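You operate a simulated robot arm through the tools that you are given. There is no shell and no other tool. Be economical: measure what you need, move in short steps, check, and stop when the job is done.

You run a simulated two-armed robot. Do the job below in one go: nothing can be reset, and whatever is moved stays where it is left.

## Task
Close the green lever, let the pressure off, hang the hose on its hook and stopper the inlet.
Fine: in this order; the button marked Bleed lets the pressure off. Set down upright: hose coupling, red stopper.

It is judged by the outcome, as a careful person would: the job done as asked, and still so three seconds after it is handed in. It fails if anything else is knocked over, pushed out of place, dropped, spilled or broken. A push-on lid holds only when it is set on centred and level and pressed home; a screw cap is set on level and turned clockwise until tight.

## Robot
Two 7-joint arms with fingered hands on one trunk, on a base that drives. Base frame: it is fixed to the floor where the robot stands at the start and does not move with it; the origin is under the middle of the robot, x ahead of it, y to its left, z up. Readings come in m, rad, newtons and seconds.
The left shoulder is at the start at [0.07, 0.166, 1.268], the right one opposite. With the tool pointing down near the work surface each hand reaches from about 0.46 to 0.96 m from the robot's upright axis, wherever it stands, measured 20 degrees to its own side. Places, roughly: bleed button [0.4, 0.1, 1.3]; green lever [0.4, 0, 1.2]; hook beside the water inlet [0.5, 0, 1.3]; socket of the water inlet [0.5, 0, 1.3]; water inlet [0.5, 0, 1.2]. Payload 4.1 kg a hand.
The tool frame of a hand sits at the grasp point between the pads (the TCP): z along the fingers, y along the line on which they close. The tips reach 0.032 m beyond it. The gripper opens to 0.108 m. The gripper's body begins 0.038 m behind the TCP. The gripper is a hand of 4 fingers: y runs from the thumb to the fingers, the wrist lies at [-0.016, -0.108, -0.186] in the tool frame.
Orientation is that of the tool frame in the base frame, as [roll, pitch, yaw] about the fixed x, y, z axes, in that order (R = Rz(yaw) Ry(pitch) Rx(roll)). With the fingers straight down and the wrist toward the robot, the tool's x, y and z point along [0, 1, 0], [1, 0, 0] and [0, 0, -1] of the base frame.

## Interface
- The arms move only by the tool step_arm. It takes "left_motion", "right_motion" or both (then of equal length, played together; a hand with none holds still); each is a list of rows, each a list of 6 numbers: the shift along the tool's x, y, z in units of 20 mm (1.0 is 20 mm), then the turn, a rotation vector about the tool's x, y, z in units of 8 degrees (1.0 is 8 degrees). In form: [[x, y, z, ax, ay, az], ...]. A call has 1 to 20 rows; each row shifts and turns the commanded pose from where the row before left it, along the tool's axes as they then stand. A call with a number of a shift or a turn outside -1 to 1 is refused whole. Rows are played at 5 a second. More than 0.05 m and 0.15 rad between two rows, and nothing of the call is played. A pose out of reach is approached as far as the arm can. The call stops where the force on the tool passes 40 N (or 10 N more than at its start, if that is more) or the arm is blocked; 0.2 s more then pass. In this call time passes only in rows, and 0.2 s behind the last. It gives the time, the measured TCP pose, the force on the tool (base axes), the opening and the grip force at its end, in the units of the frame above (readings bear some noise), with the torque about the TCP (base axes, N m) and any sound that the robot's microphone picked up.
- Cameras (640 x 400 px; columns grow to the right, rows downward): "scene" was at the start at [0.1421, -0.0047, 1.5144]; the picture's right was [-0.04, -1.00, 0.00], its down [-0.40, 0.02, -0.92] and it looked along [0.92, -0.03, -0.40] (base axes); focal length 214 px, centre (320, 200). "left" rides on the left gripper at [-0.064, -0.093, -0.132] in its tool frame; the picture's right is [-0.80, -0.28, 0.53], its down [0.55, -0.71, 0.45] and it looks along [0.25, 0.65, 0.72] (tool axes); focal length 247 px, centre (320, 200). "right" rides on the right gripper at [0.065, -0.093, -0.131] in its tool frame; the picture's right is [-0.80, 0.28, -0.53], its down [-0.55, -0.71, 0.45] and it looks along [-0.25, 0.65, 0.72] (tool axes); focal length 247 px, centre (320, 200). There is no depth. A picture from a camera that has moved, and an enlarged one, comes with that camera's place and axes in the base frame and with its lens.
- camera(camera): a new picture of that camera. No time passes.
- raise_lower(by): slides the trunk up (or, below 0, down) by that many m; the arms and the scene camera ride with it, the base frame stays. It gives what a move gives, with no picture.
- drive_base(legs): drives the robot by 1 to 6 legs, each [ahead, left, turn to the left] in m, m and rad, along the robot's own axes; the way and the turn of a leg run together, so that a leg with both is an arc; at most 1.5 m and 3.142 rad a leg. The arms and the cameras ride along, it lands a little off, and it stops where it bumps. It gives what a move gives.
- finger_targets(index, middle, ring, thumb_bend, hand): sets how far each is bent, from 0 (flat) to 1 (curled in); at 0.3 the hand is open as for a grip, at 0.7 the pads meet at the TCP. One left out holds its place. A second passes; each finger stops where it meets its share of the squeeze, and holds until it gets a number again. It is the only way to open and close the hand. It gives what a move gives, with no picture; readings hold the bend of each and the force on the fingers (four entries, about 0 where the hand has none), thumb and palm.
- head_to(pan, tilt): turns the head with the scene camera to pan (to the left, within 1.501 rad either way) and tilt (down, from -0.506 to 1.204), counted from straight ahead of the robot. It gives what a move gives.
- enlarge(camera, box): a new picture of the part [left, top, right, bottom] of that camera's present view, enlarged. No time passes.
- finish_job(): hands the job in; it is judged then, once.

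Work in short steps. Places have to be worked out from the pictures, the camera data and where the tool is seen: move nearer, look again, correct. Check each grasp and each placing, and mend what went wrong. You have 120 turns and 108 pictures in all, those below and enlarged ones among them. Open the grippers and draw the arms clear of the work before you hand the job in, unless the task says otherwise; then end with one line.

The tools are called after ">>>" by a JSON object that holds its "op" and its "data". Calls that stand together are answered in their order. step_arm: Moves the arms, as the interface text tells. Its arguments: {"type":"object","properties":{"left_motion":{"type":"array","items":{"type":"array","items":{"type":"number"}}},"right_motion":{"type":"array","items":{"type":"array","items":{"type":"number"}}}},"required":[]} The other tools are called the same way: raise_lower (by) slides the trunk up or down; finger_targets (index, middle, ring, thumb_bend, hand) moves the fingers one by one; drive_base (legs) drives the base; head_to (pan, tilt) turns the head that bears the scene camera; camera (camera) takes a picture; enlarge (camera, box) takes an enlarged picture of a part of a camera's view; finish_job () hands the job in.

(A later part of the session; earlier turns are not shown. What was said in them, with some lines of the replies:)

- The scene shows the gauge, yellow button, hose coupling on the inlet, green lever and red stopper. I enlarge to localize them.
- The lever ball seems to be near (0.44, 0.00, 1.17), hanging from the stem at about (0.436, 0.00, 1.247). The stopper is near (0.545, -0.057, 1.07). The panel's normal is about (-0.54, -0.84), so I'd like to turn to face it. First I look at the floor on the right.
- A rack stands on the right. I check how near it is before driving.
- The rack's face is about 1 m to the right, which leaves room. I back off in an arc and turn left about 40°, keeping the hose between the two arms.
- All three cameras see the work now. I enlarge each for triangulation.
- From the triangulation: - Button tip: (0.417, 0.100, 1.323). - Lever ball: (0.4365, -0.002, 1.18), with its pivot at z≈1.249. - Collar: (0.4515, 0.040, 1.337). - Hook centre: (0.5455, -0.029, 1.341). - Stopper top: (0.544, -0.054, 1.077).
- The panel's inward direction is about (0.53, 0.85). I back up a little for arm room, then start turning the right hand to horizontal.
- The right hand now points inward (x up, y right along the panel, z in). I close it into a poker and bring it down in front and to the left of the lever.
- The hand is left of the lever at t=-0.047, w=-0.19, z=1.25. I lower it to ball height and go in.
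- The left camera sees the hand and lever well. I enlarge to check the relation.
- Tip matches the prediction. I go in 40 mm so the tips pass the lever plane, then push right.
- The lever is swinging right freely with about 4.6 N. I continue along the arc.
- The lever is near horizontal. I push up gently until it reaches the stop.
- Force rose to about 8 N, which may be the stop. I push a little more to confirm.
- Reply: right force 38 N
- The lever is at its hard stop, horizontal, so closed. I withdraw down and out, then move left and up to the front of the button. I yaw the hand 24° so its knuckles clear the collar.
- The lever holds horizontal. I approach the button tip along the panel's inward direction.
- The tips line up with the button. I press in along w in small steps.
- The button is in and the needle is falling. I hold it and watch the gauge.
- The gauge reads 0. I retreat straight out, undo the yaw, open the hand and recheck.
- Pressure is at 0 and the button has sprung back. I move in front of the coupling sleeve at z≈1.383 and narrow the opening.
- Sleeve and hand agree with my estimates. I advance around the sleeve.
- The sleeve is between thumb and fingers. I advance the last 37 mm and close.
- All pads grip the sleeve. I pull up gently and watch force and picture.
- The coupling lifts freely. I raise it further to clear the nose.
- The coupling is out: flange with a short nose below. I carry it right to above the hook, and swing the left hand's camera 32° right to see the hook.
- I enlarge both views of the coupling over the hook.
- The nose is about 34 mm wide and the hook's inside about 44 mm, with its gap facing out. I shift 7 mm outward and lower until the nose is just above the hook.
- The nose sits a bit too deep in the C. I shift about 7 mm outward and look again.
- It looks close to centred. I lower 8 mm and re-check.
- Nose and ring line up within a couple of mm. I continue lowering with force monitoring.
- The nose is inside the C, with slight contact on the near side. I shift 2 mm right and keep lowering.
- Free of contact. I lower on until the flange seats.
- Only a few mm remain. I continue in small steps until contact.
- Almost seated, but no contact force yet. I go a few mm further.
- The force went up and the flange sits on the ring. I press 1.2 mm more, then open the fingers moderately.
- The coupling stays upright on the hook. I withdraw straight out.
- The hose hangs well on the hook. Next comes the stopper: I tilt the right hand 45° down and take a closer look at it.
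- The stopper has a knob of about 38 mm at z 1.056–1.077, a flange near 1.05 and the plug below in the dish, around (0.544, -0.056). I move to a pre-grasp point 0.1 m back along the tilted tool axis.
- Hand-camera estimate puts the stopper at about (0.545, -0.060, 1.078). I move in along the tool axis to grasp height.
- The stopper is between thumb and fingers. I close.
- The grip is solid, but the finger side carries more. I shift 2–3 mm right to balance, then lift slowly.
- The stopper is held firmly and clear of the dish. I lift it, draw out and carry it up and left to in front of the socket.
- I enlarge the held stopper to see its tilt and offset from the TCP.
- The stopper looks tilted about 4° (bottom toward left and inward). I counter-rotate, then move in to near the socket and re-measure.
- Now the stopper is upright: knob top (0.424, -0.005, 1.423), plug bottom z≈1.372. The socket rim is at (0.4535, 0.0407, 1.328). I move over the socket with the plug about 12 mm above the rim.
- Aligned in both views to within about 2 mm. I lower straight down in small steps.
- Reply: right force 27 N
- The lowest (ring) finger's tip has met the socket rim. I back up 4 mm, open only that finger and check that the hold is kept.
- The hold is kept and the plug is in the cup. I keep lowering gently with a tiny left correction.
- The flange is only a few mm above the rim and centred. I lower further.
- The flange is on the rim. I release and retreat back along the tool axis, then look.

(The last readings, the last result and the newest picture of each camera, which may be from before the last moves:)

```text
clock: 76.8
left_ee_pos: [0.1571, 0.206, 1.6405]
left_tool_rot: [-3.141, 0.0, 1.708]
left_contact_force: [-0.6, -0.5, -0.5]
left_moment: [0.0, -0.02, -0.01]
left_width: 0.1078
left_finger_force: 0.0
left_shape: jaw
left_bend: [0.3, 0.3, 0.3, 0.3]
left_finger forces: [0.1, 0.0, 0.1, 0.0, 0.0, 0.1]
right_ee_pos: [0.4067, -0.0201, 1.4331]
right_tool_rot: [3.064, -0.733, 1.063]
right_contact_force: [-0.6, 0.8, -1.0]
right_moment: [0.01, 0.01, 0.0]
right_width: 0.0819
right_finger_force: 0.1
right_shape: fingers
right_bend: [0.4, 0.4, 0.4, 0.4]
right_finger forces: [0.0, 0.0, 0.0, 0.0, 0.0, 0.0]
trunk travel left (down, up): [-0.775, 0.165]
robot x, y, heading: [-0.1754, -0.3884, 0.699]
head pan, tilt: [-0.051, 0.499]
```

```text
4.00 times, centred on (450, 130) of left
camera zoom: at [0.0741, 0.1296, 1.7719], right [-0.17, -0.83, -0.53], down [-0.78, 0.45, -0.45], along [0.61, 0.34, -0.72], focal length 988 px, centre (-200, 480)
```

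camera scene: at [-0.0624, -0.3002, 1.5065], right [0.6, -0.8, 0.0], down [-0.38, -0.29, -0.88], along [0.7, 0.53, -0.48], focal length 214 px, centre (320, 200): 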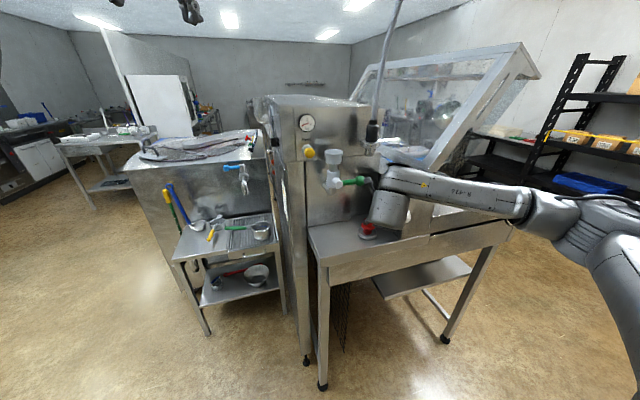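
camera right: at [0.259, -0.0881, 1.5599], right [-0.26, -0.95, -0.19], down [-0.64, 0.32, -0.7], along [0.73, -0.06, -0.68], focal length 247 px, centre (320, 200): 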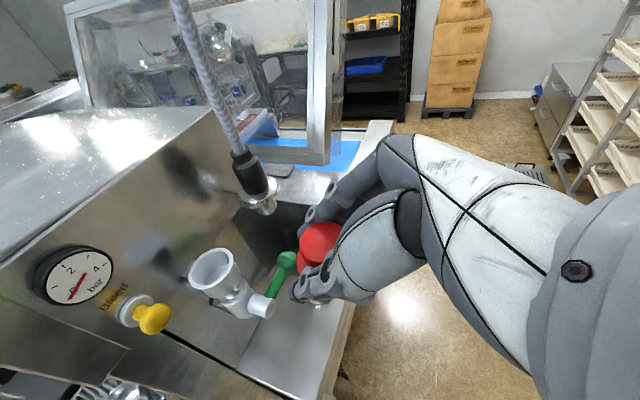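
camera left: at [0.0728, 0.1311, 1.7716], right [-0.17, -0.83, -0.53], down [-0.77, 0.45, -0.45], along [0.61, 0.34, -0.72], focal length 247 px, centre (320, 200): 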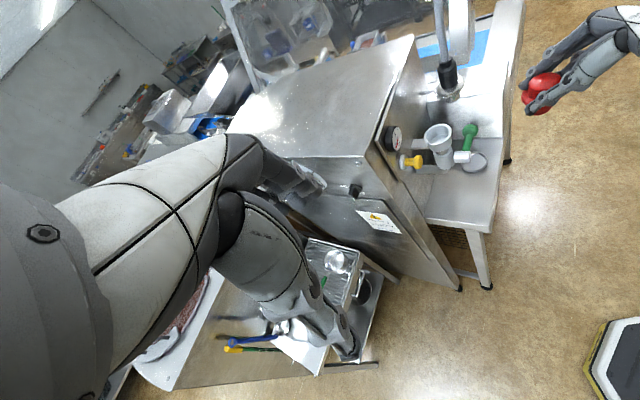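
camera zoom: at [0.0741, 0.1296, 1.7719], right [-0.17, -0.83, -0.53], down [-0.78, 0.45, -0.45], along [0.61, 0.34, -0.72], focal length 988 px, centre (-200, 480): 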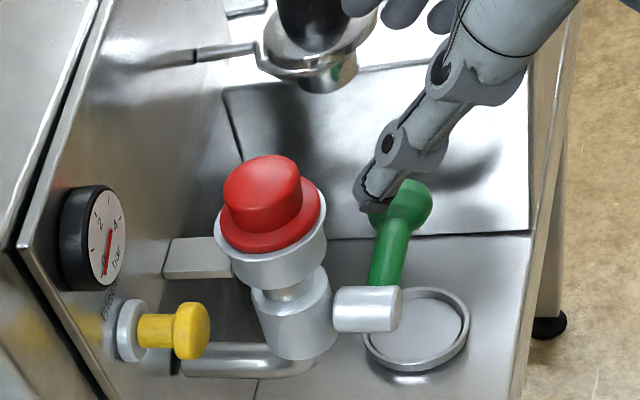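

The stopper sits level and centred. I close the fist, tilt it further down and hover over the knob to press it home.

>>> {"op": "finger_targets", "data": {"hand": "right", "index": 0.7, "middle": 0.7, "ring": 0.7, "thumb_bend": 0.7}}

>>> {"op": "step_arm", "data": {"right_motion": [[0, 0, 0, 0, -1, 0], [0, 0, 0, 0, -1, 0], [0.74, 0.1, 0.85, 0, 0, 0], [0.74, 0.1, 0.85, 0, 0, 0], [0.74, 0.1, 0.85, 0, 0, 0]]}}

>>> {"op": "enlarge", "data": {"camera": "scene", "box": [300, 90, 400, 190]}}

>>> {"op": "enlarge", "data": {"camera": "left", "box": [400, 60, 520, 180]}}

```text
clock: 77.8
left_ee_pos: [0.1571, 0.2071, 1.6397]
left_tool_rot: [-3.141, 0.001, 1.709]
left_contact_force: [-0.1, -0.1, 0.2]
left_moment: [0.0, 0.01, 0.02]
left_width: 0.1074
left_finger_force: 0.1
left_shape: jaw
left_bend: [0.3, 0.3, 0.3, 0.3]
left_finger forces: [0.0, 0.0, 0.0, 0.0, 0.1, 0.0]
right_ee_pos: [0.4084, -0.0193, 1.4319]
right_tool_rot: [3.062, -0.731, 1.064]
right_contact_force: [0.6, -1.3, 0.4]
right_moment: [-0.01, 0.02, -0.01]
right_width: 0.0036
right_finger_force: 0.0
right_shape: fingers
right_bend: [0.7, 0.7, 0.7, 0.7]
right_finger forces: [0.1, 0.1, 0.1, 0.0, 0.0, 0.0]
trunk travel left (down, up): [-0.775, 0.165]
robot x, y, heading: [-0.175, -0.3857, 0.696]
head pan, tilt: [-0.051, 0.499]
```

```text
clock: 79.0
left_ee_pos: [0.1576, 0.2077, 1.6384]
left_tool_rot: [-3.141, 0.002, 1.708]
left_contact_force: [1.3, -0.6, -1.0]
left_moment: [0.03, -0.01, 0.0]
left_width: 0.1075
left_finger_force: 0.1
left_shape: jaw
left_bend: [0.3, 0.3, 0.3, 0.3]
left_finger forces: [0.1, 0.0, 0.1, 0.1, 0.0, 0.0]
right_ee_pos: [0.4483, 0.0308, 1.4061]
right_tool_rot: [3.075, -0.453, 1.041]
right_contact_force: [-0.1, 0.3, -0.1]
right_moment: [-0.01, 0.02, 0.03]
right_width: 0.0035
right_finger_force: 0.1
right_shape: fingers
right_bend: [0.7, 0.7, 0.7, 0.7]
right_finger forces: [0.1, 0.0, 0.0, 0.0, 0.0, 0.0]
trunk travel left (down, up): [-0.775, 0.165]
robot x, y, heading: [-0.172, -0.3809, 0.692]
head pan, tilt: [-0.051, 0.499]
```

```text
4.00 times, centred on (350, 140) of scene
camera zoom: at [-0.0629, -0.2991, 1.5064], right [0.6, -0.8, 0.0], down [-0.38, -0.29, -0.88], along [0.7, 0.53, -0.48], focal length 858 px, centre (200, 440)
```

zoom: 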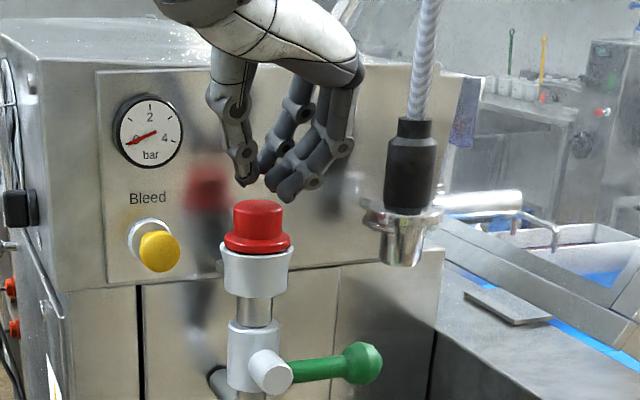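

```text
3.33 times, centred on (460, 120) of left
camera zoom: at [0.0751, 0.1323, 1.7709], right [-0.17, -0.83, -0.53], down [-0.78, 0.45, -0.45], along [0.61, 0.34, -0.72], focal length 823 px, centre (-147, 467)
```

zoom: 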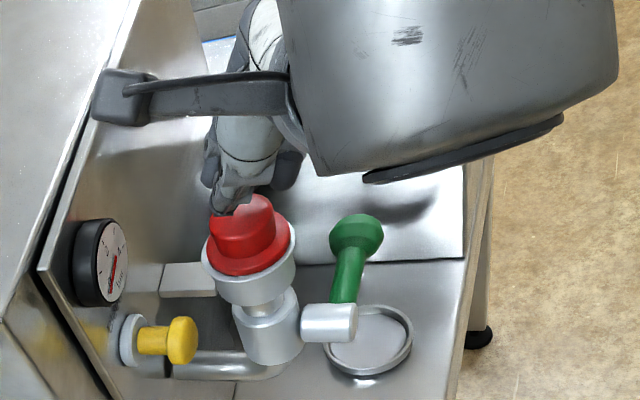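

The tips hover slightly right and deep of the knob centre. I shift about 5 mm and press down in small steps (auto-stops at 40 N).

>>> {"op": "step_arm", "data": {"right_motion": [[-0.26, -0.25, -0.14, 0, 0, 0], [-0.109, -0.015, 0.224, 0, 0, 0], [-0.109, -0.015, 0.224, 0, 0, 0], [-0.109, -0.015, 0.224, 0, 0, 0], [-0.044, -0.006, 0.09, 0, 0, 0], [-0.044, -0.006, 0.09, 0, 0, 0], [-0.044, -0.006, 0.09, 0, 0, 0], [-0.044, -0.006, 0.09, 0, 0, 0], [-0.044, -0.006, 0.09, 0, 0, 0]]}}

>>> {"op": "enlarge", "data": {"camera": "scene", "box": [300, 90, 400, 190]}}

```text
clock: 80.8
left_ee_pos: [0.1556, 0.2051, 1.6414]
left_tool_rot: [-3.141, 0.0, 1.709]
left_contact_force: [0.9, -0.1, -0.9]
left_moment: [0.0, 0.06, -0.02]
left_width: 0.1075
left_finger_force: 0.2
left_shape: jaw
left_bend: [0.3, 0.3, 0.3, 0.3]
left_finger forces: [0.1, 0.0, 0.0, 0.0, 0.0, 0.1]
right_ee_pos: [0.4372, 0.0246, 1.3897]
right_tool_rot: [3.077, -0.464, 1.043]
right_contact_force: [-9.6, -6.9, 16.3]
right_moment: [-0.03, 0.29, 0.09]
right_width: 0.0041
right_finger_force: 10.1
right_shape: fingers
right_bend: [0.7, 0.72, 0.7, 0.7]
right_finger forces: [0.1, 9.2, 0.1, 0.0, 11.3, 0.1]
trunk travel left (down, up): [-0.775, 0.165]
robot x, y, heading: [-0.1732, -0.3885, 0.703]
head pan, tilt: [-0.051, 0.499]
stopped in row 8 (right hand): the force on the tool passed its limit at 45 N (the readings are from after the stop); the commanded pose is now the measured one
```

```text
4.00 times, centred on (350, 140) of scene
camera zoom: at [-0.0648, -0.3026, 1.5063], right [0.6, -0.8, 0.0], down [-0.38, -0.29, -0.88], along [0.7, 0.53, -0.48], focal length 858 px, centre (200, 440)
```

zoom: 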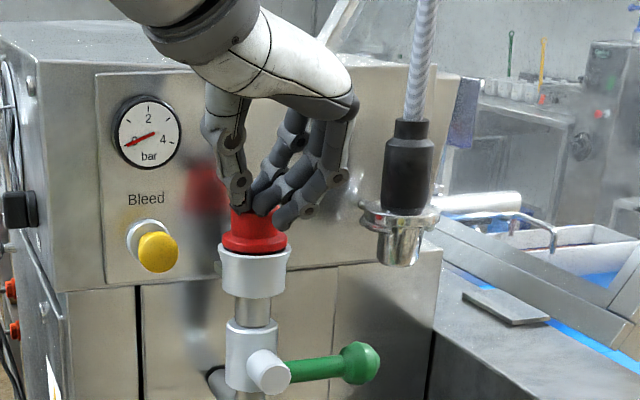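

It pressed to 45 N. I retract up and out, and inspect the stopper.

>>> {"op": "step_arm", "data": {"right_motion": [[0.2, 0, -0.45, 0, 0, 0], [0, 0, -0.9, 0, 0, 0], [-0.3, 0, -0.9, 0, 0, 0], [-0.5, 0, -0.8, 0, 0, 0], [-0.5, 0, -0.8, 0, 0, 0], [-0.5, 0, -0.8, 0, 0, 0], [-0.5, 0, -0.8, 0, 0, 0], [-0.5, 0, -0.8, 0, 0, 0]]}}

>>> {"op": "enlarge", "data": {"camera": "scene", "box": [310, 130, 370, 190]}}

>>> {"op": "enlarge", "data": {"camera": "left", "box": [410, 90, 490, 170]}}

```text
clock: 82.6
left_ee_pos: [0.1557, 0.2049, 1.6401]
left_tool_rot: [-3.139, -0.001, 1.711]
left_contact_force: [0.0, 0.0, 1.1]
left_moment: [0.02, 0.03, -0.01]
left_width: 0.1078
left_finger_force: 0.0
left_shape: jaw
left_bend: [0.3, 0.3, 0.3, 0.3]
left_finger forces: [0.1, 0.0, 0.1, 0.0, 0.0, 0.0]
right_ee_pos: [0.3796, -0.0569, 1.4758]
right_tool_rot: [3.075, -0.459, 1.043]
right_contact_force: [-0.4, -0.2, 0.2]
right_moment: [-0.01, -0.03, 0.01]
right_width: 0.0034
right_finger_force: 0.0
right_shape: fingers
right_bend: [0.7, 0.7, 0.7, 0.7]
right_finger forces: [0.0, 0.0, 0.1, 0.0, 0.1, 0.1]
trunk travel left (down, up): [-0.775, 0.165]
robot x, y, heading: [-0.1755, -0.3846, 0.698]
head pan, tilt: [-0.051, 0.499]
```

```text
6.67 times, centred on (340, 160) of scene
camera zoom: at [-0.0634, -0.3014, 1.5066], right [0.6, -0.8, 0.0], down [-0.38, -0.29, -0.88], along [0.7, 0.53, -0.48], focal length 1430 px, centre (187, 467)
```

zoom: 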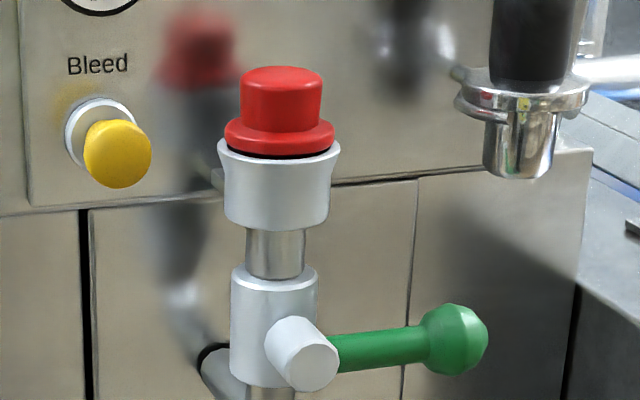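

```text
5.00 times, centred on (450, 130) of left
camera zoom: at [0.0742, 0.1296, 1.7719], right [-0.17, -0.83, -0.53], down [-0.78, 0.45, -0.45], along [0.61, 0.34, -0.72], focal length 1235 px, centre (-330, 550)
```

zoom: 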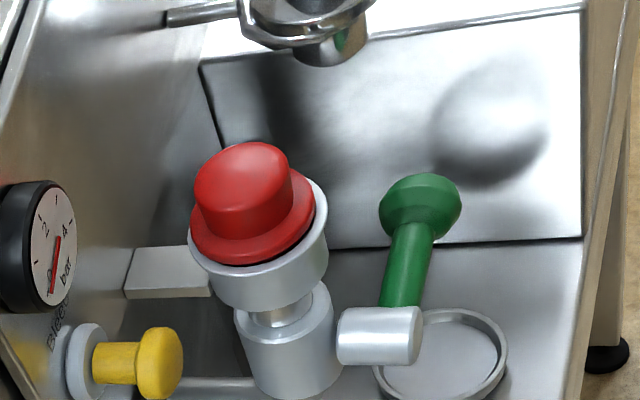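

There's a dark gap under the flange and it may have shifted slightly inward. I inspect more closely.

>>> {"op": "enlarge", "data": {"camera": "scene", "box": [324, 134, 354, 164]}}

>>> {"op": "enlarge", "data": {"camera": "left", "box": [420, 110, 460, 150]}}

>>> {"op": "enlarge", "data": {"camera": "right", "box": [200, 180, 380, 360]}}

```text
13.33 times, centred on (339, 149) of scene
camera zoom: at [-0.0634, -0.3014, 1.5066], right [0.6, -0.8, 0.0], down [-0.38, -0.29, -0.88], along [0.7, 0.53, -0.48], focal length 2860 px, centre (67, 880)
```

zoom: 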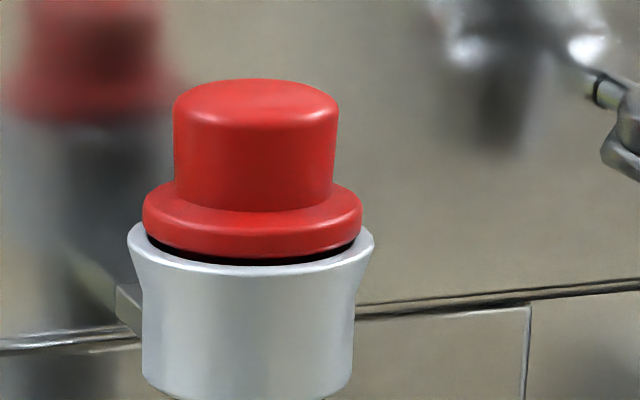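

```text
10.00 times, centred on (440, 130) of left
camera zoom: at [0.0742, 0.1296, 1.7719], right [-0.17, -0.83, -0.53], down [-0.78, 0.45, -0.45], along [0.61, 0.34, -0.72], focal length 2470 px, centre (-880, 900)
```

zoom: 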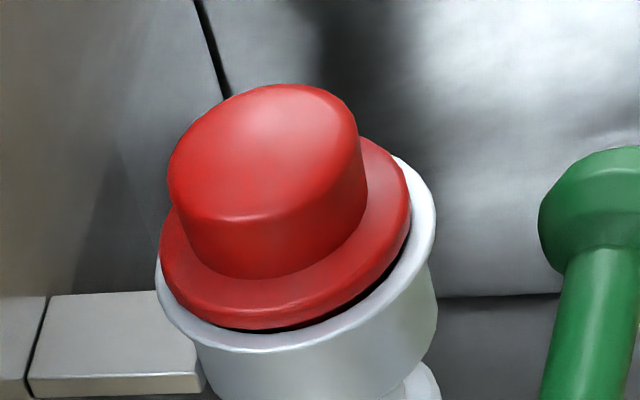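

```text
2.22 times, centred on (290, 270) of right
camera zoom: at [0.2931, -0.0039, 1.617], right [-0.27, -0.95, 0.14], down [-0.72, 0.1, -0.69], along [0.64, -0.29, -0.71], focal length 549 px, centre (387, 44)
```

zoom: 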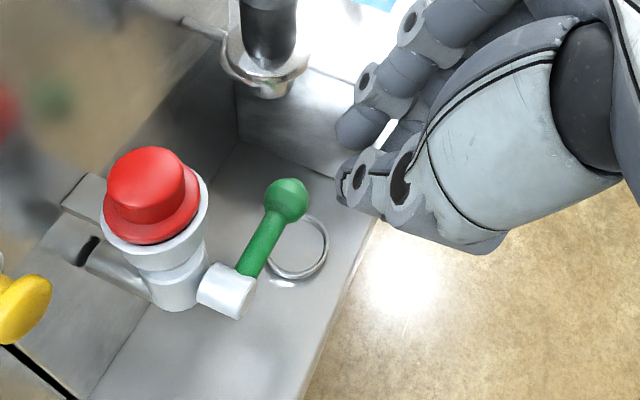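

The stopper is level, but my slanted press nudged it slightly inward and it isn't fully home. I reorient the right hand to near vertical with the wrist toward the robot, for a straight-down press. First I do the rotation clear of the work.

>>> {"op": "step_arm", "data": {"right_motion": [[0, 0, 0, 0.1185, -0.0667, -0.9205], [0, 0, 0, 0.1185, -0.0667, -0.9205], [0, 0, 0, 0.1185, -0.0667, -0.9205], [0, 0, 0, 0.1185, -0.0667, -0.9205], [0, 0, 0, 0.1185, -0.0667, -0.9205], [0, 0, 0, 0.1185, -0.0667, -0.9205], [0, 0, 0, 0.1185, -0.0667, -0.9205], [0, 0, 0, 0.1185, -0.0667, -0.9205], [0, 0, 0, 0.1185, -0.0667, -0.9205], [0, 0, 0, 0.1185, -0.0667, -0.9205], [0, 0, 0, 0.1185, -0.0667, -0.9205], [0, 0, 0, 0.1185, -0.0667, -0.9205]]}}

>>> {"op": "camera", "data": {"camera": "left"}}

```text
clock: 85.2
left_ee_pos: [0.1586, 0.2067, 1.6392]
left_tool_rot: [-3.14, -0.001, 1.711]
left_contact_force: [0.9, -0.5, -0.9]
left_moment: [0.02, 0.03, 0.01]
left_width: 0.1076
left_finger_force: 0.1
left_shape: jaw
left_bend: [0.3, 0.3, 0.3, 0.3]
left_finger forces: [0.2, 0.0, 0.0, 0.0, 0.0, 0.0]
right_ee_pos: [0.3806, -0.0569, 1.4753]
right_tool_rot: [2.881, -0.001, 2.582]
right_contact_force: [0.3, -0.2, -0.6]
right_moment: [-0.01, 0.02, -0.01]
right_width: 0.0035
right_finger_force: 0.2
right_shape: fingers
right_bend: [0.7, 0.7, 0.7, 0.7]
right_finger forces: [0.0, 0.1, 0.1, 0.0, 0.1, 0.0]
trunk travel left (down, up): [-0.775, 0.165]
robot x, y, heading: [-0.1714, -0.3859, 0.698]
head pan, tilt: [-0.051, 0.499]
```

```text
11 pictures are left
camera left: at [0.0755, 0.1306, 1.7714], right [-0.17, -0.83, -0.53], down [-0.78, 0.45, -0.45], along [0.61, 0.34, -0.72], focal length 247 px, centre (320, 200)
```

left: 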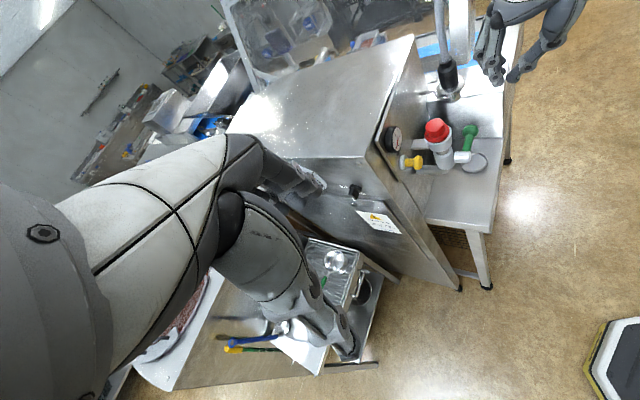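

The orientation is right. Pictures are limited now (11), so I hover over the knob and check once.

>>> {"op": "step_arm", "data": {"right_motion": [[-0.11, 0.93, 0.93, 0, 0, 0], [-0.11, 0.93, 0.93, 0, 0, 0], [-0.11, 0.93, 0.93, 0, 0, 0], [-0.11, 0.93, 0.93, 0, 0, 0], [-0.11, 0.93, 0.93, 0, 0, 0]]}}

>>> {"op": "enlarge", "data": {"camera": "left", "box": [400, 70, 500, 170]}}

>>> {"op": "enlarge", "data": {"camera": "scene", "box": [300, 90, 400, 190]}}

```text
clock: 86.4
left_ee_pos: [0.1584, 0.2081, 1.6388]
left_tool_rot: [-3.141, 0.001, 1.711]
left_contact_force: [-0.5, -0.1, 0.0]
left_moment: [-0.04, -0.03, -0.01]
left_width: 0.1076
left_finger_force: 0.1
left_shape: jaw
left_bend: [0.3, 0.3, 0.3, 0.3]
left_finger forces: [0.0, 0.1, 0.0, 0.1, 0.0, 0.1]
right_ee_pos: [0.4506, 0.0351, 1.4097]
right_tool_rot: [2.881, -0.001, 2.58]
right_contact_force: [-0.6, -0.3, 0.0]
right_moment: [0.01, -0.01, -0.02]
right_width: 0.0033
right_finger_force: 0.1
right_shape: fingers
right_bend: [0.7, 0.7, 0.7, 0.7]
right_finger forces: [0.0, 0.0, 0.0, 0.1, 0.0, 0.1]
trunk travel left (down, up): [-0.775, 0.165]
robot x, y, heading: [-0.172, -0.3878, 0.695]
head pan, tilt: [-0.051, 0.499]
```

```text
4.00 times, centred on (450, 120) of left
camera zoom: at [0.076, 0.1323, 1.7708], right [-0.17, -0.83, -0.53], down [-0.78, 0.45, -0.45], along [0.61, 0.34, -0.72], focal length 988 px, centre (-200, 520)
```

zoom: 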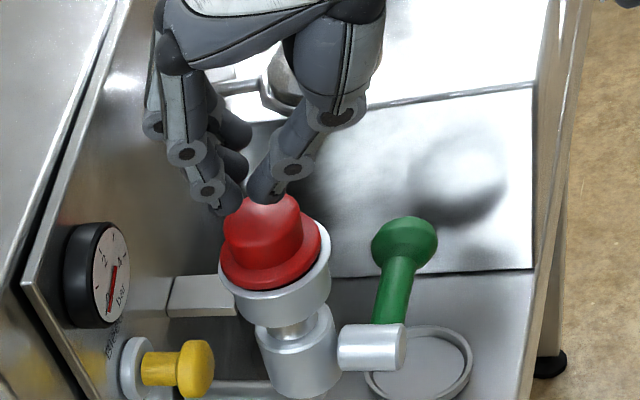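

```text
4.00 times, centred on (350, 140) of scene
camera zoom: at [-0.062, -0.2991, 1.5063], right [0.6, -0.8, 0.0], down [-0.38, -0.29, -0.88], along [0.7, 0.53, -0.48], focal length 858 px, centre (200, 440)
```

zoom: 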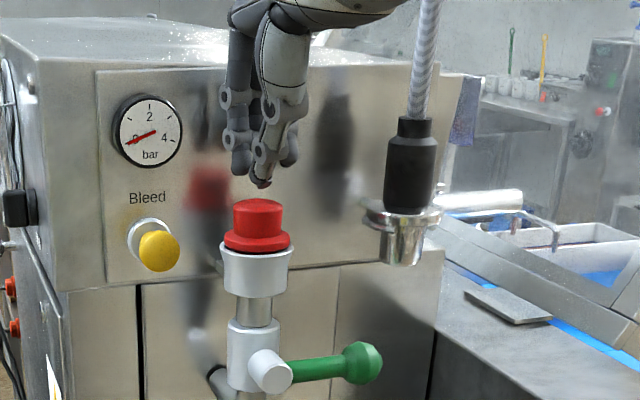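

The fingertips need about 7 mm outward and 3 mm left. I shift and press straight down.

>>> {"op": "step_arm", "data": {"right_motion": [[0.15, -0.36, -0.1, 0, 0, 0], [0, -0.065, 0.2415, 0, 0, 0], [0, -0.065, 0.2415, 0, 0, 0], [0, -0.065, 0.2415, 0, 0, 0], [0, -0.026, 0.0966, 0, 0, 0], [0, -0.026, 0.0966, 0, 0, 0], [0, -0.026, 0.0966, 0, 0, 0], [0, -0.026, 0.0966, 0, 0, 0], [0, -0.026, 0.0966, 0, 0, 0], [0, -0.026, 0.0966, 0, 0, 0], [0, -0.026, 0.0966, 0, 0, 0]]}}

```text
clock: 88.7
left_ee_pos: [0.154, 0.2032, 1.6413]
left_tool_rot: [-3.141, 0.0, 1.709]
left_contact_force: [-0.8, 0.5, -0.9]
left_moment: [-0.03, 0.0, 0.02]
left_width: 0.1075
left_finger_force: 0.1
left_shape: jaw
left_bend: [0.3, 0.3, 0.3, 0.3]
left_finger forces: [0.0, 0.0, 0.1, 0.0, 0.1, 0.1]
right_ee_pos: [0.4397, 0.0264, 1.3934]
right_tool_rot: [2.862, -0.005, 2.582]
right_contact_force: [-5.8, -11.6, 28.6]
right_moment: [-0.39, 0.12, 0.01]
right_width: 0.0006
right_finger_force: 15.1
right_shape: fingers
right_bend: [0.7, 0.7, 0.7, 0.72]
right_finger forces: [0.0, 0.1, 0.0, 0.1, 30.2, 0.0]
trunk travel left (down, up): [-0.775, 0.165]
robot x, y, heading: [-0.1683, -0.386, 0.7]
head pan, tilt: [-0.051, 0.499]
stopped in row 11 (right hand): the force on the tool passed its limit at 45 N (the readings are from after the stop); the commanded pose is now the measured one
```

The thumb tip carried the press (45 N peak). I check the seat with one picture.

>>> {"op": "enlarge", "data": {"camera": "left", "box": [410, 90, 480, 160]}}

```text
5.71 times, centred on (445, 125) of left
camera zoom: at [0.071, 0.1273, 1.7728], right [-0.17, -0.83, -0.53], down [-0.77, 0.45, -0.45], along [0.61, 0.34, -0.72], focal length 1411 px, centre (-394, 629)
```

zoom: 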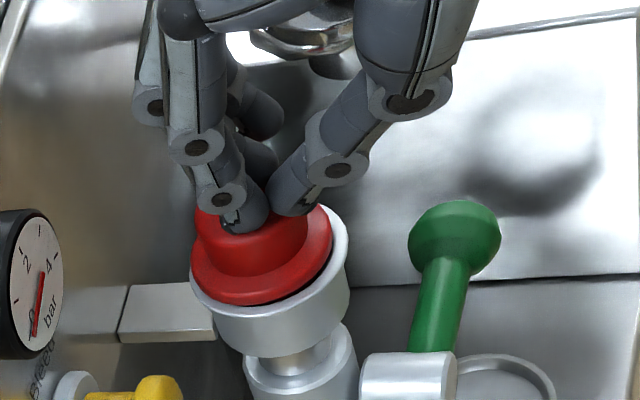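

The thumb landed on the front edge and pushed inward. I lift, shift 7 mm inward so the thumb meets the knob centre, and come down to light contact.

>>> {"op": "step_arm", "data": {"right_motion": [[0, 0.065, -0.2415, 0, 0, 0], [0, 0.065, -0.2415, 0, 0, 0], [0.06, 0.338, 0.09, 0, 0, 0], [0, -0.065, 0.2415, 0, 0, 0], [0, -0.026, 0.0966, 0, 0, 0], [0, -0.026, 0.0966, 0, 0, 0]]}}

```text
clock: 90.0
left_ee_pos: [0.1535, 0.2026, 1.6428]
left_tool_rot: [3.139, -0.002, 1.71]
left_contact_force: [-0.7, 0.4, 0.7]
left_moment: [-0.02, -0.01, -0.02]
left_width: 0.1075
left_finger_force: 0.0
left_shape: jaw
left_bend: [0.3, 0.3, 0.3, 0.3]
left_finger forces: [0.1, 0.0, 0.0, 0.0, 0.0, 0.1]
right_ee_pos: [0.4433, 0.0331, 1.3913]
right_tool_rot: [2.868, -0.004, 2.583]
right_contact_force: [-1.3, -4.8, 24.3]
right_moment: [0.04, 0.05, -0.01]
right_width: 0.0
right_finger_force: 13.5
right_shape: fingers
right_bend: [0.68, 0.7, 0.7, 0.73]
right_finger forces: [0.0, 1.9, 0.1, 0.1, 24.8, 0.0]
trunk travel left (down, up): [-0.775, 0.165]
robot x, y, heading: [-0.1774, -0.3838, 0.698]
head pan, tilt: [-0.051, 0.499]
```

Force is now nearly vertical (24 N). I press further with a slight outward drag.

>>> {"op": "step_arm", "data": {"right_motion": [[0, -0.074, 0.084, 0, 0, 0], [0, -0.074, 0.084, 0, 0, 0], [0, -0.074, 0.084, 0, 0, 0]]}}

>>> {"op": "enlarge", "data": {"camera": "scene", "box": [310, 130, 370, 190]}}

```text
clock: 90.7
left_ee_pos: [0.1559, 0.205, 1.6411]
left_tool_rot: [3.141, -0.001, 1.71]
left_contact_force: [0.4, 0.3, 0.4]
left_moment: [0.0, 0.05, 0.0]
left_width: 0.1075
left_finger_force: 0.1
left_shape: jaw
left_bend: [0.3, 0.3, 0.3, 0.3]
left_finger forces: [0.1, 0.1, 0.0, 0.1, 0.1, 0.0]
right_ee_pos: [0.4452, 0.0332, 1.3912]
right_tool_rot: [2.858, -0.005, 2.583]
right_contact_force: [-1.0, -6.3, 20.3]
right_moment: [-0.07, 0.07, -0.01]
right_width: 0.0
right_finger_force: 10.9
right_shape: fingers
right_bend: [0.68, 0.7, 0.7, 0.73]
right_finger forces: [0.1, 0.0, 0.1, 0.1, 22.5, 0.0]
trunk travel left (down, up): [-0.775, 0.165]
robot x, y, heading: [-0.1715, -0.3855, 0.694]
head pan, tilt: [-0.051, 0.499]
stopped in row 3 (right hand): the force on the tool passed its limit at 44 N (the readings are from after the stop); the commanded pose is now the measured one
```

```text
6.67 times, centred on (340, 160) of scene
camera zoom: at [-0.0651, -0.3025, 1.5065], right [0.6, -0.8, 0.0], down [-0.38, -0.29, -0.88], along [0.7, 0.53, -0.48], focal length 1430 px, centre (187, 467)
```

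zoom: 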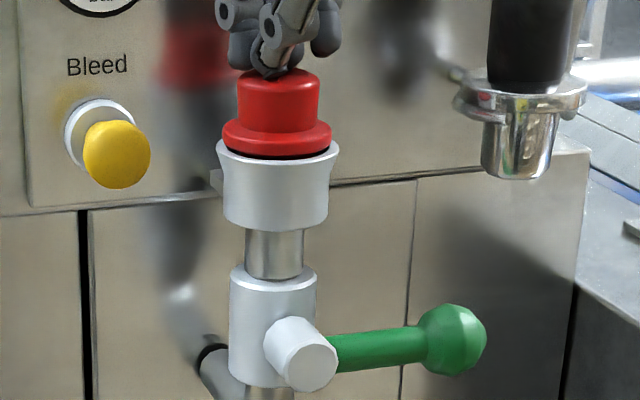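

Firm resistance with no further travel, so it seems bottomed. I lift off and inspect from the left camera.

>>> {"op": "step_arm", "data": {"right_motion": [[0, 0.13, -0.483, 0, 0, 0], [0, 0.13, -0.483, 0, 0, 0], [0, -0.2, -0.9, 0, 0, 0], [0, -0.7, -0.7, 0, 0, 0], [0, -0.9, -0.4, 0, 0, 0], [0, -0.9, -0.4, 0, 0, 0], [0, -0.9, -0.4, 0, 0, 0], [0, -0.9, -0.4, 0, 0, 0]]}}

>>> {"op": "enlarge", "data": {"camera": "left", "box": [420, 110, 460, 150]}}

>>> {"op": "enlarge", "data": {"camera": "scene", "box": [324, 134, 354, 164]}}

```text
clock: 92.5
left_ee_pos: [0.1578, 0.2054, 1.6395]
left_tool_rot: [-3.14, 0.001, 1.709]
left_contact_force: [-0.5, 0.1, -0.5]
left_moment: [0.01, 0.04, 0.04]
left_width: 0.1076
left_finger_force: 0.0
left_shape: jaw
left_bend: [0.3, 0.3, 0.3, 0.3]
left_finger forces: [0.0, 0.0, 0.1, 0.1, 0.1, 0.0]
right_ee_pos: [0.3906, -0.0561, 1.4457]
right_tool_rot: [2.867, -0.006, 2.582]
right_contact_force: [0.0, 0.6, 0.1]
right_moment: [0.01, -0.04, 0.0]
right_width: 0.0031
right_finger_force: 0.1
right_shape: fingers
right_bend: [0.7, 0.7, 0.7, 0.7]
right_finger forces: [0.0, 0.1, 0.1, 0.1, 0.1, 0.1]
trunk travel left (down, up): [-0.775, 0.165]
robot x, y, heading: [-0.173, -0.388, 0.693]
head pan, tilt: [-0.051, 0.499]
```

```text
10.00 times, centred on (440, 130) of left
camera zoom: at [0.0748, 0.129, 1.772], right [-0.17, -0.83, -0.53], down [-0.78, 0.45, -0.45], along [0.61, 0.34, -0.72], focal length 2470 px, centre (-880, 900)
```

zoom: 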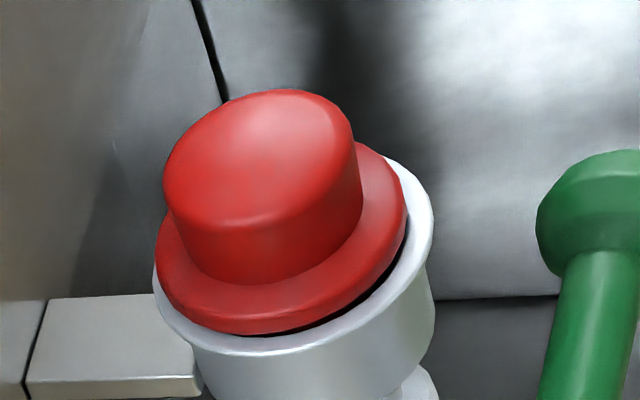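

```text
13.33 times, centred on (339, 149) of scene
camera zoom: at [-0.0631, -0.3019, 1.5066], right [0.6, -0.8, 0.0], down [-0.38, -0.29, -0.88], along [0.7, 0.53, -0.48], focal length 2860 px, centre (67, 880)
```

zoom: 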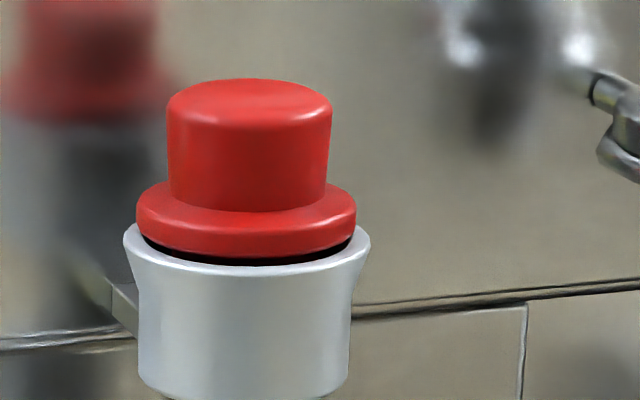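

The flange is level and seated, but about 2 mm too far inward. I straddle the knob front-to-back with open fingers and gently re-centre it. First I straighten the tool, open and hover.

>>> {"op": "finger_targets", "data": {"hand": "right", "index": 0.45, "middle": 0.45, "ring": 0.45, "thumb_bend": 0.45}}

>>> {"op": "step_arm", "data": {"right_motion": [[0, 0, 0, 0.525, 0, 0], [0, 0, 0, 0.525, 0, 0], [-0.017, 0.883, 0.45, 0, 0, 0], [-0.017, 0.883, 0.45, 0, 0, 0], [-0.017, 0.883, 0.45, 0, 0, 0], [-0.017, 0.883, 0.45, 0, 0, 0], [-0.017, 0.883, 0.45, 0, 0, 0], [-0.017, 0.883, 0.45, 0, 0, 0]]}}

>>> {"op": "enlarge", "data": {"camera": "left", "box": [400, 70, 500, 170]}}

```text
clock: 93.5
left_ee_pos: [0.1571, 0.2072, 1.6396]
left_tool_rot: [-3.141, 0.001, 1.71]
left_contact_force: [0.0, 0.7, -0.7]
left_moment: [0.01, 0.0, 0.0]
left_width: 0.1076
left_finger_force: 0.1
left_shape: jaw
left_bend: [0.3, 0.3, 0.3, 0.3]
left_finger forces: [0.1, 0.0, 0.0, 0.0, 0.1, 0.1]
right_ee_pos: [0.3907, -0.0557, 1.4449]
right_tool_rot: [2.865, -0.004, 2.579]
right_contact_force: [-0.3, 0.1, -1.0]
right_moment: [-0.01, 0.0, 0.0]
right_width: 0.0686
right_finger_force: 0.1
right_shape: fingers
right_bend: [0.45, 0.45, 0.45, 0.45]
right_finger forces: [0.0, 0.1, 0.0, 0.0, 0.1, 0.0]
trunk travel left (down, up): [-0.775, 0.165]
robot x, y, heading: [-0.1736, -0.3871, 0.694]
head pan, tilt: [-0.051, 0.499]
```

```text
clock: 95.3
left_ee_pos: [0.1544, 0.2028, 1.6422]
left_tool_rot: [3.14, -0.001, 1.708]
left_contact_force: [-0.2, 0.8, 0.4]
left_moment: [0.02, -0.07, 0.01]
left_width: 0.1077
left_finger_force: 0.1
left_shape: jaw
left_bend: [0.3, 0.3, 0.3, 0.3]
left_finger forces: [0.1, 0.0, 0.1, 0.0, 0.1, 0.0]
right_ee_pos: [0.4516, 0.0368, 1.406]
right_tool_rot: [3.01, -0.003, 2.581]
right_contact_force: [-3.3, -4.3, -2.2]
right_moment: [0.02, 0.01, -0.01]
right_width: 0.0686
right_finger_force: 2.6
right_shape: fingers
right_bend: [0.45, 0.49, 0.45, 0.45]
right_finger forces: [0.1, 5.6, 0.0, 0.0, 0.1, 0.1]
trunk travel left (down, up): [-0.775, 0.165]
robot x, y, heading: [-0.1717, -0.3841, 0.696]
head pan, tilt: [-0.051, 0.499]
```

```text
4.00 times, centred on (450, 120) of left
camera zoom: at [0.0716, 0.1263, 1.7733], right [-0.17, -0.83, -0.53], down [-0.77, 0.45, -0.45], along [0.61, 0.34, -0.72], focal length 988 px, centre (-200, 520)
```

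zoom: 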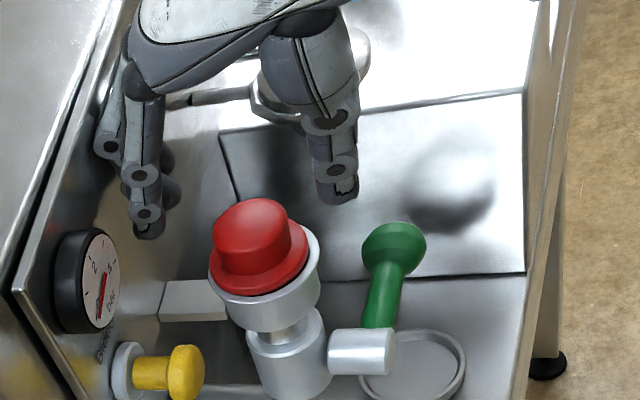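

A finger just grazes the panel, so I narrow the hand slightly, shift 3 mm outward and descend beside the knob.

>>> {"op": "finger_targets", "data": {"hand": "right", "index": 0.52, "middle": 0.52, "ring": 0.52, "thumb_bend": 0.5}}

>>> {"op": "step_arm", "data": {"right_motion": [[0, -0.15, 0, 0, 0, 0], [0, -0.036, 0.278, 0, 0, 0], [0, -0.036, 0.278, 0, 0, 0], [0, -0.036, 0.278, 0, 0, 0], [0, -0.036, 0.278, 0, 0, 0], [0, -0.036, 0.278, 0, 0, 0]]}}

>>> {"op": "enlarge", "data": {"camera": "left", "box": [410, 90, 480, 160]}}

```text
clock: 96.3
left_ee_pos: [0.1577, 0.206, 1.6398]
left_tool_rot: [-3.14, 0.001, 1.709]
left_contact_force: [-0.1, -0.5, -0.4]
left_moment: [-0.01, -0.01, -0.05]
left_width: 0.1078
left_finger_force: 0.1
left_shape: jaw
left_bend: [0.3, 0.3, 0.3, 0.3]
left_finger forces: [0.0, 0.1, 0.0, 0.1, 0.0, 0.0]
right_ee_pos: [0.452, 0.0393, 1.4053]
right_tool_rot: [3.013, -0.002, 2.581]
right_contact_force: [-1.5, -3.6, 1.7]
right_moment: [0.05, -0.06, 0.01]
right_width: 0.0533
right_finger_force: 1.6
right_shape: fingers
right_bend: [0.52, 0.54, 0.52, 0.5]
right_finger forces: [0.1, 3.2, 0.0, 0.1, 0.0, 0.0]
trunk travel left (down, up): [-0.775, 0.165]
robot x, y, heading: [-0.1745, -0.3917, 0.69]
head pan, tilt: [-0.051, 0.499]
```

```text
clock: 97.7
left_ee_pos: [0.1575, 0.2066, 1.6398]
left_tool_rot: [-3.139, -0.001, 1.71]
left_contact_force: [0.2, -0.2, -0.2]
left_moment: [-0.03, 0.04, 0.01]
left_width: 0.1077
left_finger_force: 0.0
left_shape: jaw
left_bend: [0.3, 0.3, 0.3, 0.3]
left_finger forces: [0.0, 0.1, 0.0, 0.1, 0.0, 0.1]
right_ee_pos: [0.451, 0.0376, 1.3753]
right_tool_rot: [3.012, -0.004, 2.581]
right_contact_force: [-0.1, -0.4, -0.3]
right_moment: [-0.02, -0.02, 0.02]
right_width: 0.0537
right_finger_force: 0.1
right_shape: fingers
right_bend: [0.52, 0.52, 0.52, 0.5]
right_finger forces: [0.0, 0.0, 0.0, 0.0, 0.1, 0.0]
trunk travel left (down, up): [-0.775, 0.165]
robot x, y, heading: [-0.1729, -0.3881, 0.701]
head pan, tilt: [-0.051, 0.499]
```

```text
5.71 times, centred on (445, 125) of left
camera zoom: at [0.0753, 0.1304, 1.7715], right [-0.17, -0.83, -0.53], down [-0.78, 0.45, -0.45], along [0.61, 0.34, -0.72], focal length 1411 px, centre (-394, 629)
```

zoom: 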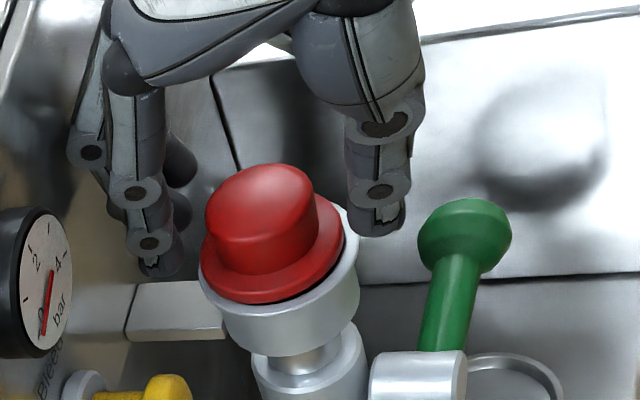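

Fingers are behind and the thumb in front, free of contact, with the TCP line on the socket axis. I close to centre the stopper.

>>> {"op": "finger_targets", "data": {"hand": "right", "index": 0.68, "middle": 0.68, "ring": 0.68, "thumb_bend": 0.68}}

```text
clock: 98.7
left_ee_pos: [0.1577, 0.2068, 1.639]
left_tool_rot: [-3.139, 0.001, 1.708]
left_contact_force: [-0.3, -0.3, -0.3]
left_moment: [0.0, -0.05, 0.01]
left_width: 0.1075
left_finger_force: 0.1
left_shape: jaw
left_bend: [0.3, 0.3, 0.3, 0.3]
left_finger forces: [0.0, 0.1, 0.0, 0.1, 0.0, 0.1]
right_ee_pos: [0.45, 0.0375, 1.3765]
right_tool_rot: [3.011, -0.003, 2.582]
right_contact_force: [1.3, -0.3, 4.5]
right_moment: [-0.08, 0.0, 0.01]
right_width: 0.0294
right_finger_force: 9.9
right_shape: fingers
right_bend: [0.63, 0.63, 0.68, 0.59]
right_finger forces: [3.8, 5.5, 0.1, 0.0, 10.6, 0.1]
trunk travel left (down, up): [-0.775, 0.165]
robot x, y, heading: [-0.1739, -0.3863, 0.7]
head pan, tilt: [-0.051, 0.499]
```

It grips evenly with no net side force. I press straight down while holding it.

>>> {"op": "step_arm", "data": {"right_motion": [[0, -0.013, 0.099, 0, 0, 0], [0, -0.013, 0.099, 0, 0, 0], [0, -0.013, 0.099, 0, 0, 0], [0, -0.013, 0.099, 0, 0, 0]]}}

>>> {"op": "enlarge", "data": {"camera": "left", "box": [410, 90, 480, 160]}}

```text
clock: 99.8
left_ee_pos: [0.1569, 0.2056, 1.6413]
left_tool_rot: [-3.14, 0.0, 1.709]
left_contact_force: [-0.3, 1.2, 0.3]
left_moment: [-0.01, -0.01, -0.01]
left_width: 0.1074
left_finger_force: 0.0
left_shape: jaw
left_bend: [0.3, 0.3, 0.3, 0.3]
left_finger forces: [0.0, 0.0, 0.0, 0.0, 0.1, 0.1]
right_ee_pos: [0.4488, 0.0364, 1.375]
right_tool_rot: [2.999, -0.007, 2.58]
right_contact_force: [-1.2, -4.8, 22.5]
right_moment: [-0.56, 0.26, 0.04]
right_width: 0.029
right_finger_force: 20.5
right_shape: fingers
right_bend: [0.62, 0.62, 0.68, 0.62]
right_finger forces: [4.2, 5.9, 0.0, 0.0, 31.2, 0.1]
trunk travel left (down, up): [-0.775, 0.165]
robot x, y, heading: [-0.1737, -0.3845, 0.697]
head pan, tilt: [-0.051, 0.499]
stopped in row 4 (right hand): the force on the tool passed its limit at 41 N (the readings are from after the stop); the commanded pose is now the measured one
```

```text
5.71 times, centred on (445, 125) of left
camera zoom: at [0.0732, 0.1289, 1.772], right [-0.17, -0.83, -0.53], down [-0.77, 0.45, -0.45], along [0.61, 0.34, -0.72], focal length 1411 px, centre (-394, 629)
```

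zoom: 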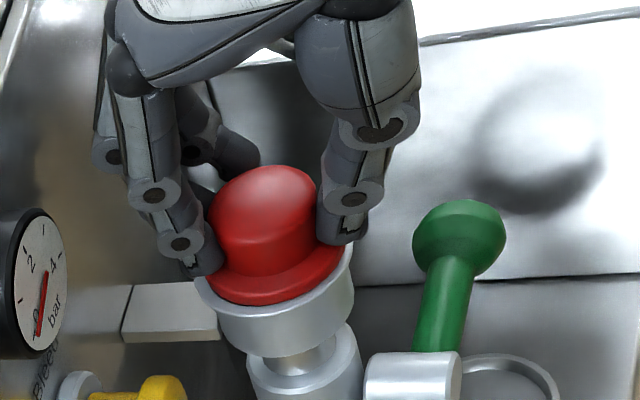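

The stopper is now centred with no gap, pressed to 41 N. I open and retract straight up, then out.

>>> {"op": "finger_targets", "data": {"hand": "right", "index": 0.52, "middle": 0.52, "ring": 0.52, "thumb_bend": 0.5}}

>>> {"op": "step_arm", "data": {"right_motion": [[0, 0.04, -0.3, 0, 0, 0], [0, 0.06, -0.5, 0, 0, 0], [0, 0.09, -0.7, 0, 0, 0], [0, 0, -0.9, 0, 0, 0], [0, -0.7, -0.7, 0, 0, 0], [0, -0.95, -0.2, 0, 0, 0], [0, -0.95, -0.2, 0, 0, 0], [0, -0.95, -0.2, 0, 0, 0], [0, -0.95, -0.2, 0, 0, 0], [0, -0.95, -0.2, 0, 0, 0]]}}

>>> {"op": "enlarge", "data": {"camera": "left", "box": [410, 60, 500, 170]}}

```text
clock: 100.8
left_ee_pos: [0.154, 0.2048, 1.642]
left_tool_rot: [3.14, 0.0, 1.71]
left_contact_force: [-1.5, -0.8, 0.4]
left_moment: [-0.03, 0.0, 0.03]
left_width: 0.1075
left_finger_force: 0.1
left_shape: jaw
left_bend: [0.3, 0.3, 0.3, 0.3]
left_finger forces: [0.1, 0.0, 0.0, 0.0, 0.0, 0.1]
right_ee_pos: [0.4482, 0.0359, 1.3747]
right_tool_rot: [3.002, -0.006, 2.58]
right_contact_force: [2.2, -1.2, 26.2]
right_moment: [-0.49, 0.17, 0.01]
right_width: 0.0432
right_finger_force: 13.0
right_shape: fingers
right_bend: [0.52, 0.52, 0.52, 0.57]
right_finger forces: [0.0, 0.1, 0.1, 0.1, 25.9, 0.1]
trunk travel left (down, up): [-0.775, 0.165]
robot x, y, heading: [-0.1726, -0.3857, 0.695]
head pan, tilt: [-0.051, 0.499]
```

```text
clock: 103.0
left_ee_pos: [0.1575, 0.205, 1.6404]
left_tool_rot: [-3.14, -0.001, 1.708]
left_contact_force: [-1.0, 0.2, 0.1]
left_moment: [0.01, 0.01, -0.01]
left_width: 0.1078
left_finger_force: 0.2
left_shape: jaw
left_bend: [0.3, 0.3, 0.3, 0.3]
left_finger forces: [0.1, 0.1, 0.0, 0.0, 0.0, 0.0]
right_ee_pos: [0.3902, -0.0611, 1.4375]
right_tool_rot: [3.007, -0.004, 2.581]
right_contact_force: [0.0, 0.6, -0.6]
right_moment: [0.01, -0.01, 0.01]
right_width: 0.0524
right_finger_force: 0.0
right_shape: fingers
right_bend: [0.52, 0.52, 0.52, 0.5]
right_finger forces: [0.1, 0.0, 0.1, 0.1, 0.0, 0.1]
trunk travel left (down, up): [-0.775, 0.165]
robot x, y, heading: [-0.1718, -0.3861, 0.691]
head pan, tilt: [-0.051, 0.499]
```

```text
3.64 times, centred on (455, 115) of left
camera zoom: at [0.0749, 0.1293, 1.7719], right [-0.17, -0.83, -0.53], down [-0.78, 0.45, -0.45], along [0.61, 0.34, -0.72], focal length 898 px, centre (-171, 509)
```

zoom: 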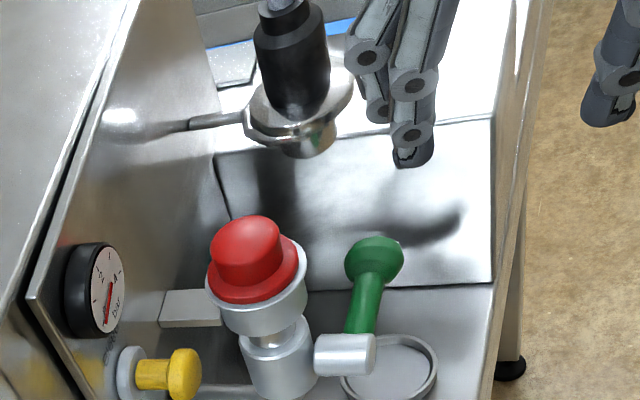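

I zoom once more on the stopper to judge its seat.

>>> {"op": "enlarge", "data": {"camera": "left", "box": [420, 110, 460, 150]}}

```text
10.00 times, centred on (440, 130) of left
camera zoom: at [0.0749, 0.1293, 1.7719], right [-0.17, -0.83, -0.53], down [-0.78, 0.45, -0.45], along [0.61, 0.34, -0.72], focal length 2470 px, centre (-880, 900)
```

zoom: 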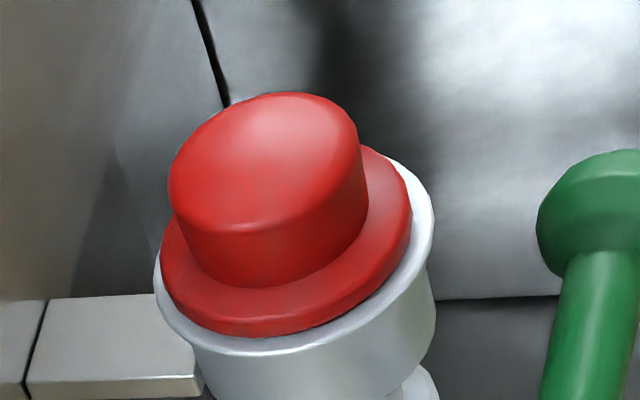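

No dark gap now: the flange went down and is centred, so it's home. I open the hand, draw the arm back clear, and take a final look.

>>> {"op": "step_arm", "data": {"right_motion": [[0, -0.8, -0.4, 0, 0, 0], [0, -0.8, -0.4, 0, 0, 0], [0, -0.8, -0.4, 0, 0, 0], [0, -0.8, -0.4, 0, 0, 0], [0, -0.8, -0.4, 0, 0, 0]]}}

>>> {"op": "finger_targets", "data": {"hand": "right", "index": 0.3, "middle": 0.3, "ring": 0.3, "thumb_bend": 0.3}}

>>> {"op": "enlarge", "data": {"camera": "left", "box": [370, 50, 530, 190]}}

```text
clock: 104.2
left_ee_pos: [0.1569, 0.2059, 1.6401]
left_tool_rot: [-3.139, 0.001, 1.709]
left_contact_force: [-0.7, 0.7, 0.4]
left_moment: [0.0, 0.01, 0.0]
left_width: 0.1076
left_finger_force: 0.0
left_shape: jaw
left_bend: [0.3, 0.3, 0.3, 0.3]
left_finger forces: [0.0, 0.0, 0.1, 0.0, 0.0, 0.1]
right_ee_pos: [0.3453, -0.1339, 1.4667]
right_tool_rot: [3.005, -0.005, 2.581]
right_contact_force: [0.0, -0.3, 0.4]
right_moment: [0.0, 0.02, 0.01]
right_width: 0.0524
right_finger_force: 0.0
right_shape: fingers
right_bend: [0.52, 0.52, 0.52, 0.5]
right_finger forces: [0.0, 0.0, 0.0, 0.0, 0.0, 0.1]
trunk travel left (down, up): [-0.775, 0.165]
robot x, y, heading: [-0.1727, -0.3892, 0.692]
head pan, tilt: [-0.051, 0.499]
```

```text
clock: 105.2
left_ee_pos: [0.1578, 0.2058, 1.6393]
left_tool_rot: [-3.141, 0.0, 1.708]
left_contact_force: [0.4, -0.1, 0.0]
left_moment: [-0.01, -0.01, 0.01]
left_width: 0.1073
left_finger_force: 0.0
left_shape: jaw
left_bend: [0.3, 0.3, 0.3, 0.3]
left_finger forces: [0.0, 0.0, 0.0, 0.0, 0.0, 0.0]
right_ee_pos: [0.345, -0.1323, 1.4665]
right_tool_rot: [3.007, -0.006, 2.581]
right_contact_force: [-0.4, -0.2, 0.3]
right_moment: [0.02, -0.02, 0.0]
right_width: 0.1083
right_finger_force: 0.0
right_shape: fingers
right_bend: [0.3, 0.3, 0.3, 0.3]
right_finger forces: [0.0, 0.0, 0.1, 0.0, 0.0, 0.1]
trunk travel left (down, up): [-0.775, 0.165]
robot x, y, heading: [-0.1718, -0.3887, 0.697]
head pan, tilt: [-0.051, 0.499]
```

```text
refused: no pictures are left
```

The lever is closed, the gauge read 0, the hose coupling hangs upright on its hook, and the stopper is centred and pressed home. Both hands are open and clear, so I hand the job in.

>>> {"op": "finish_job", "data": {}}

```text
The job is handed in.
```

The job is handed in, done in the order asked: lever closed against its stop, pressure bled to 0 bar, hose coupling hung upright on its hook, and red stopper pressed home in the inlet; I had no pictures left for a last look after drawing the arm back.
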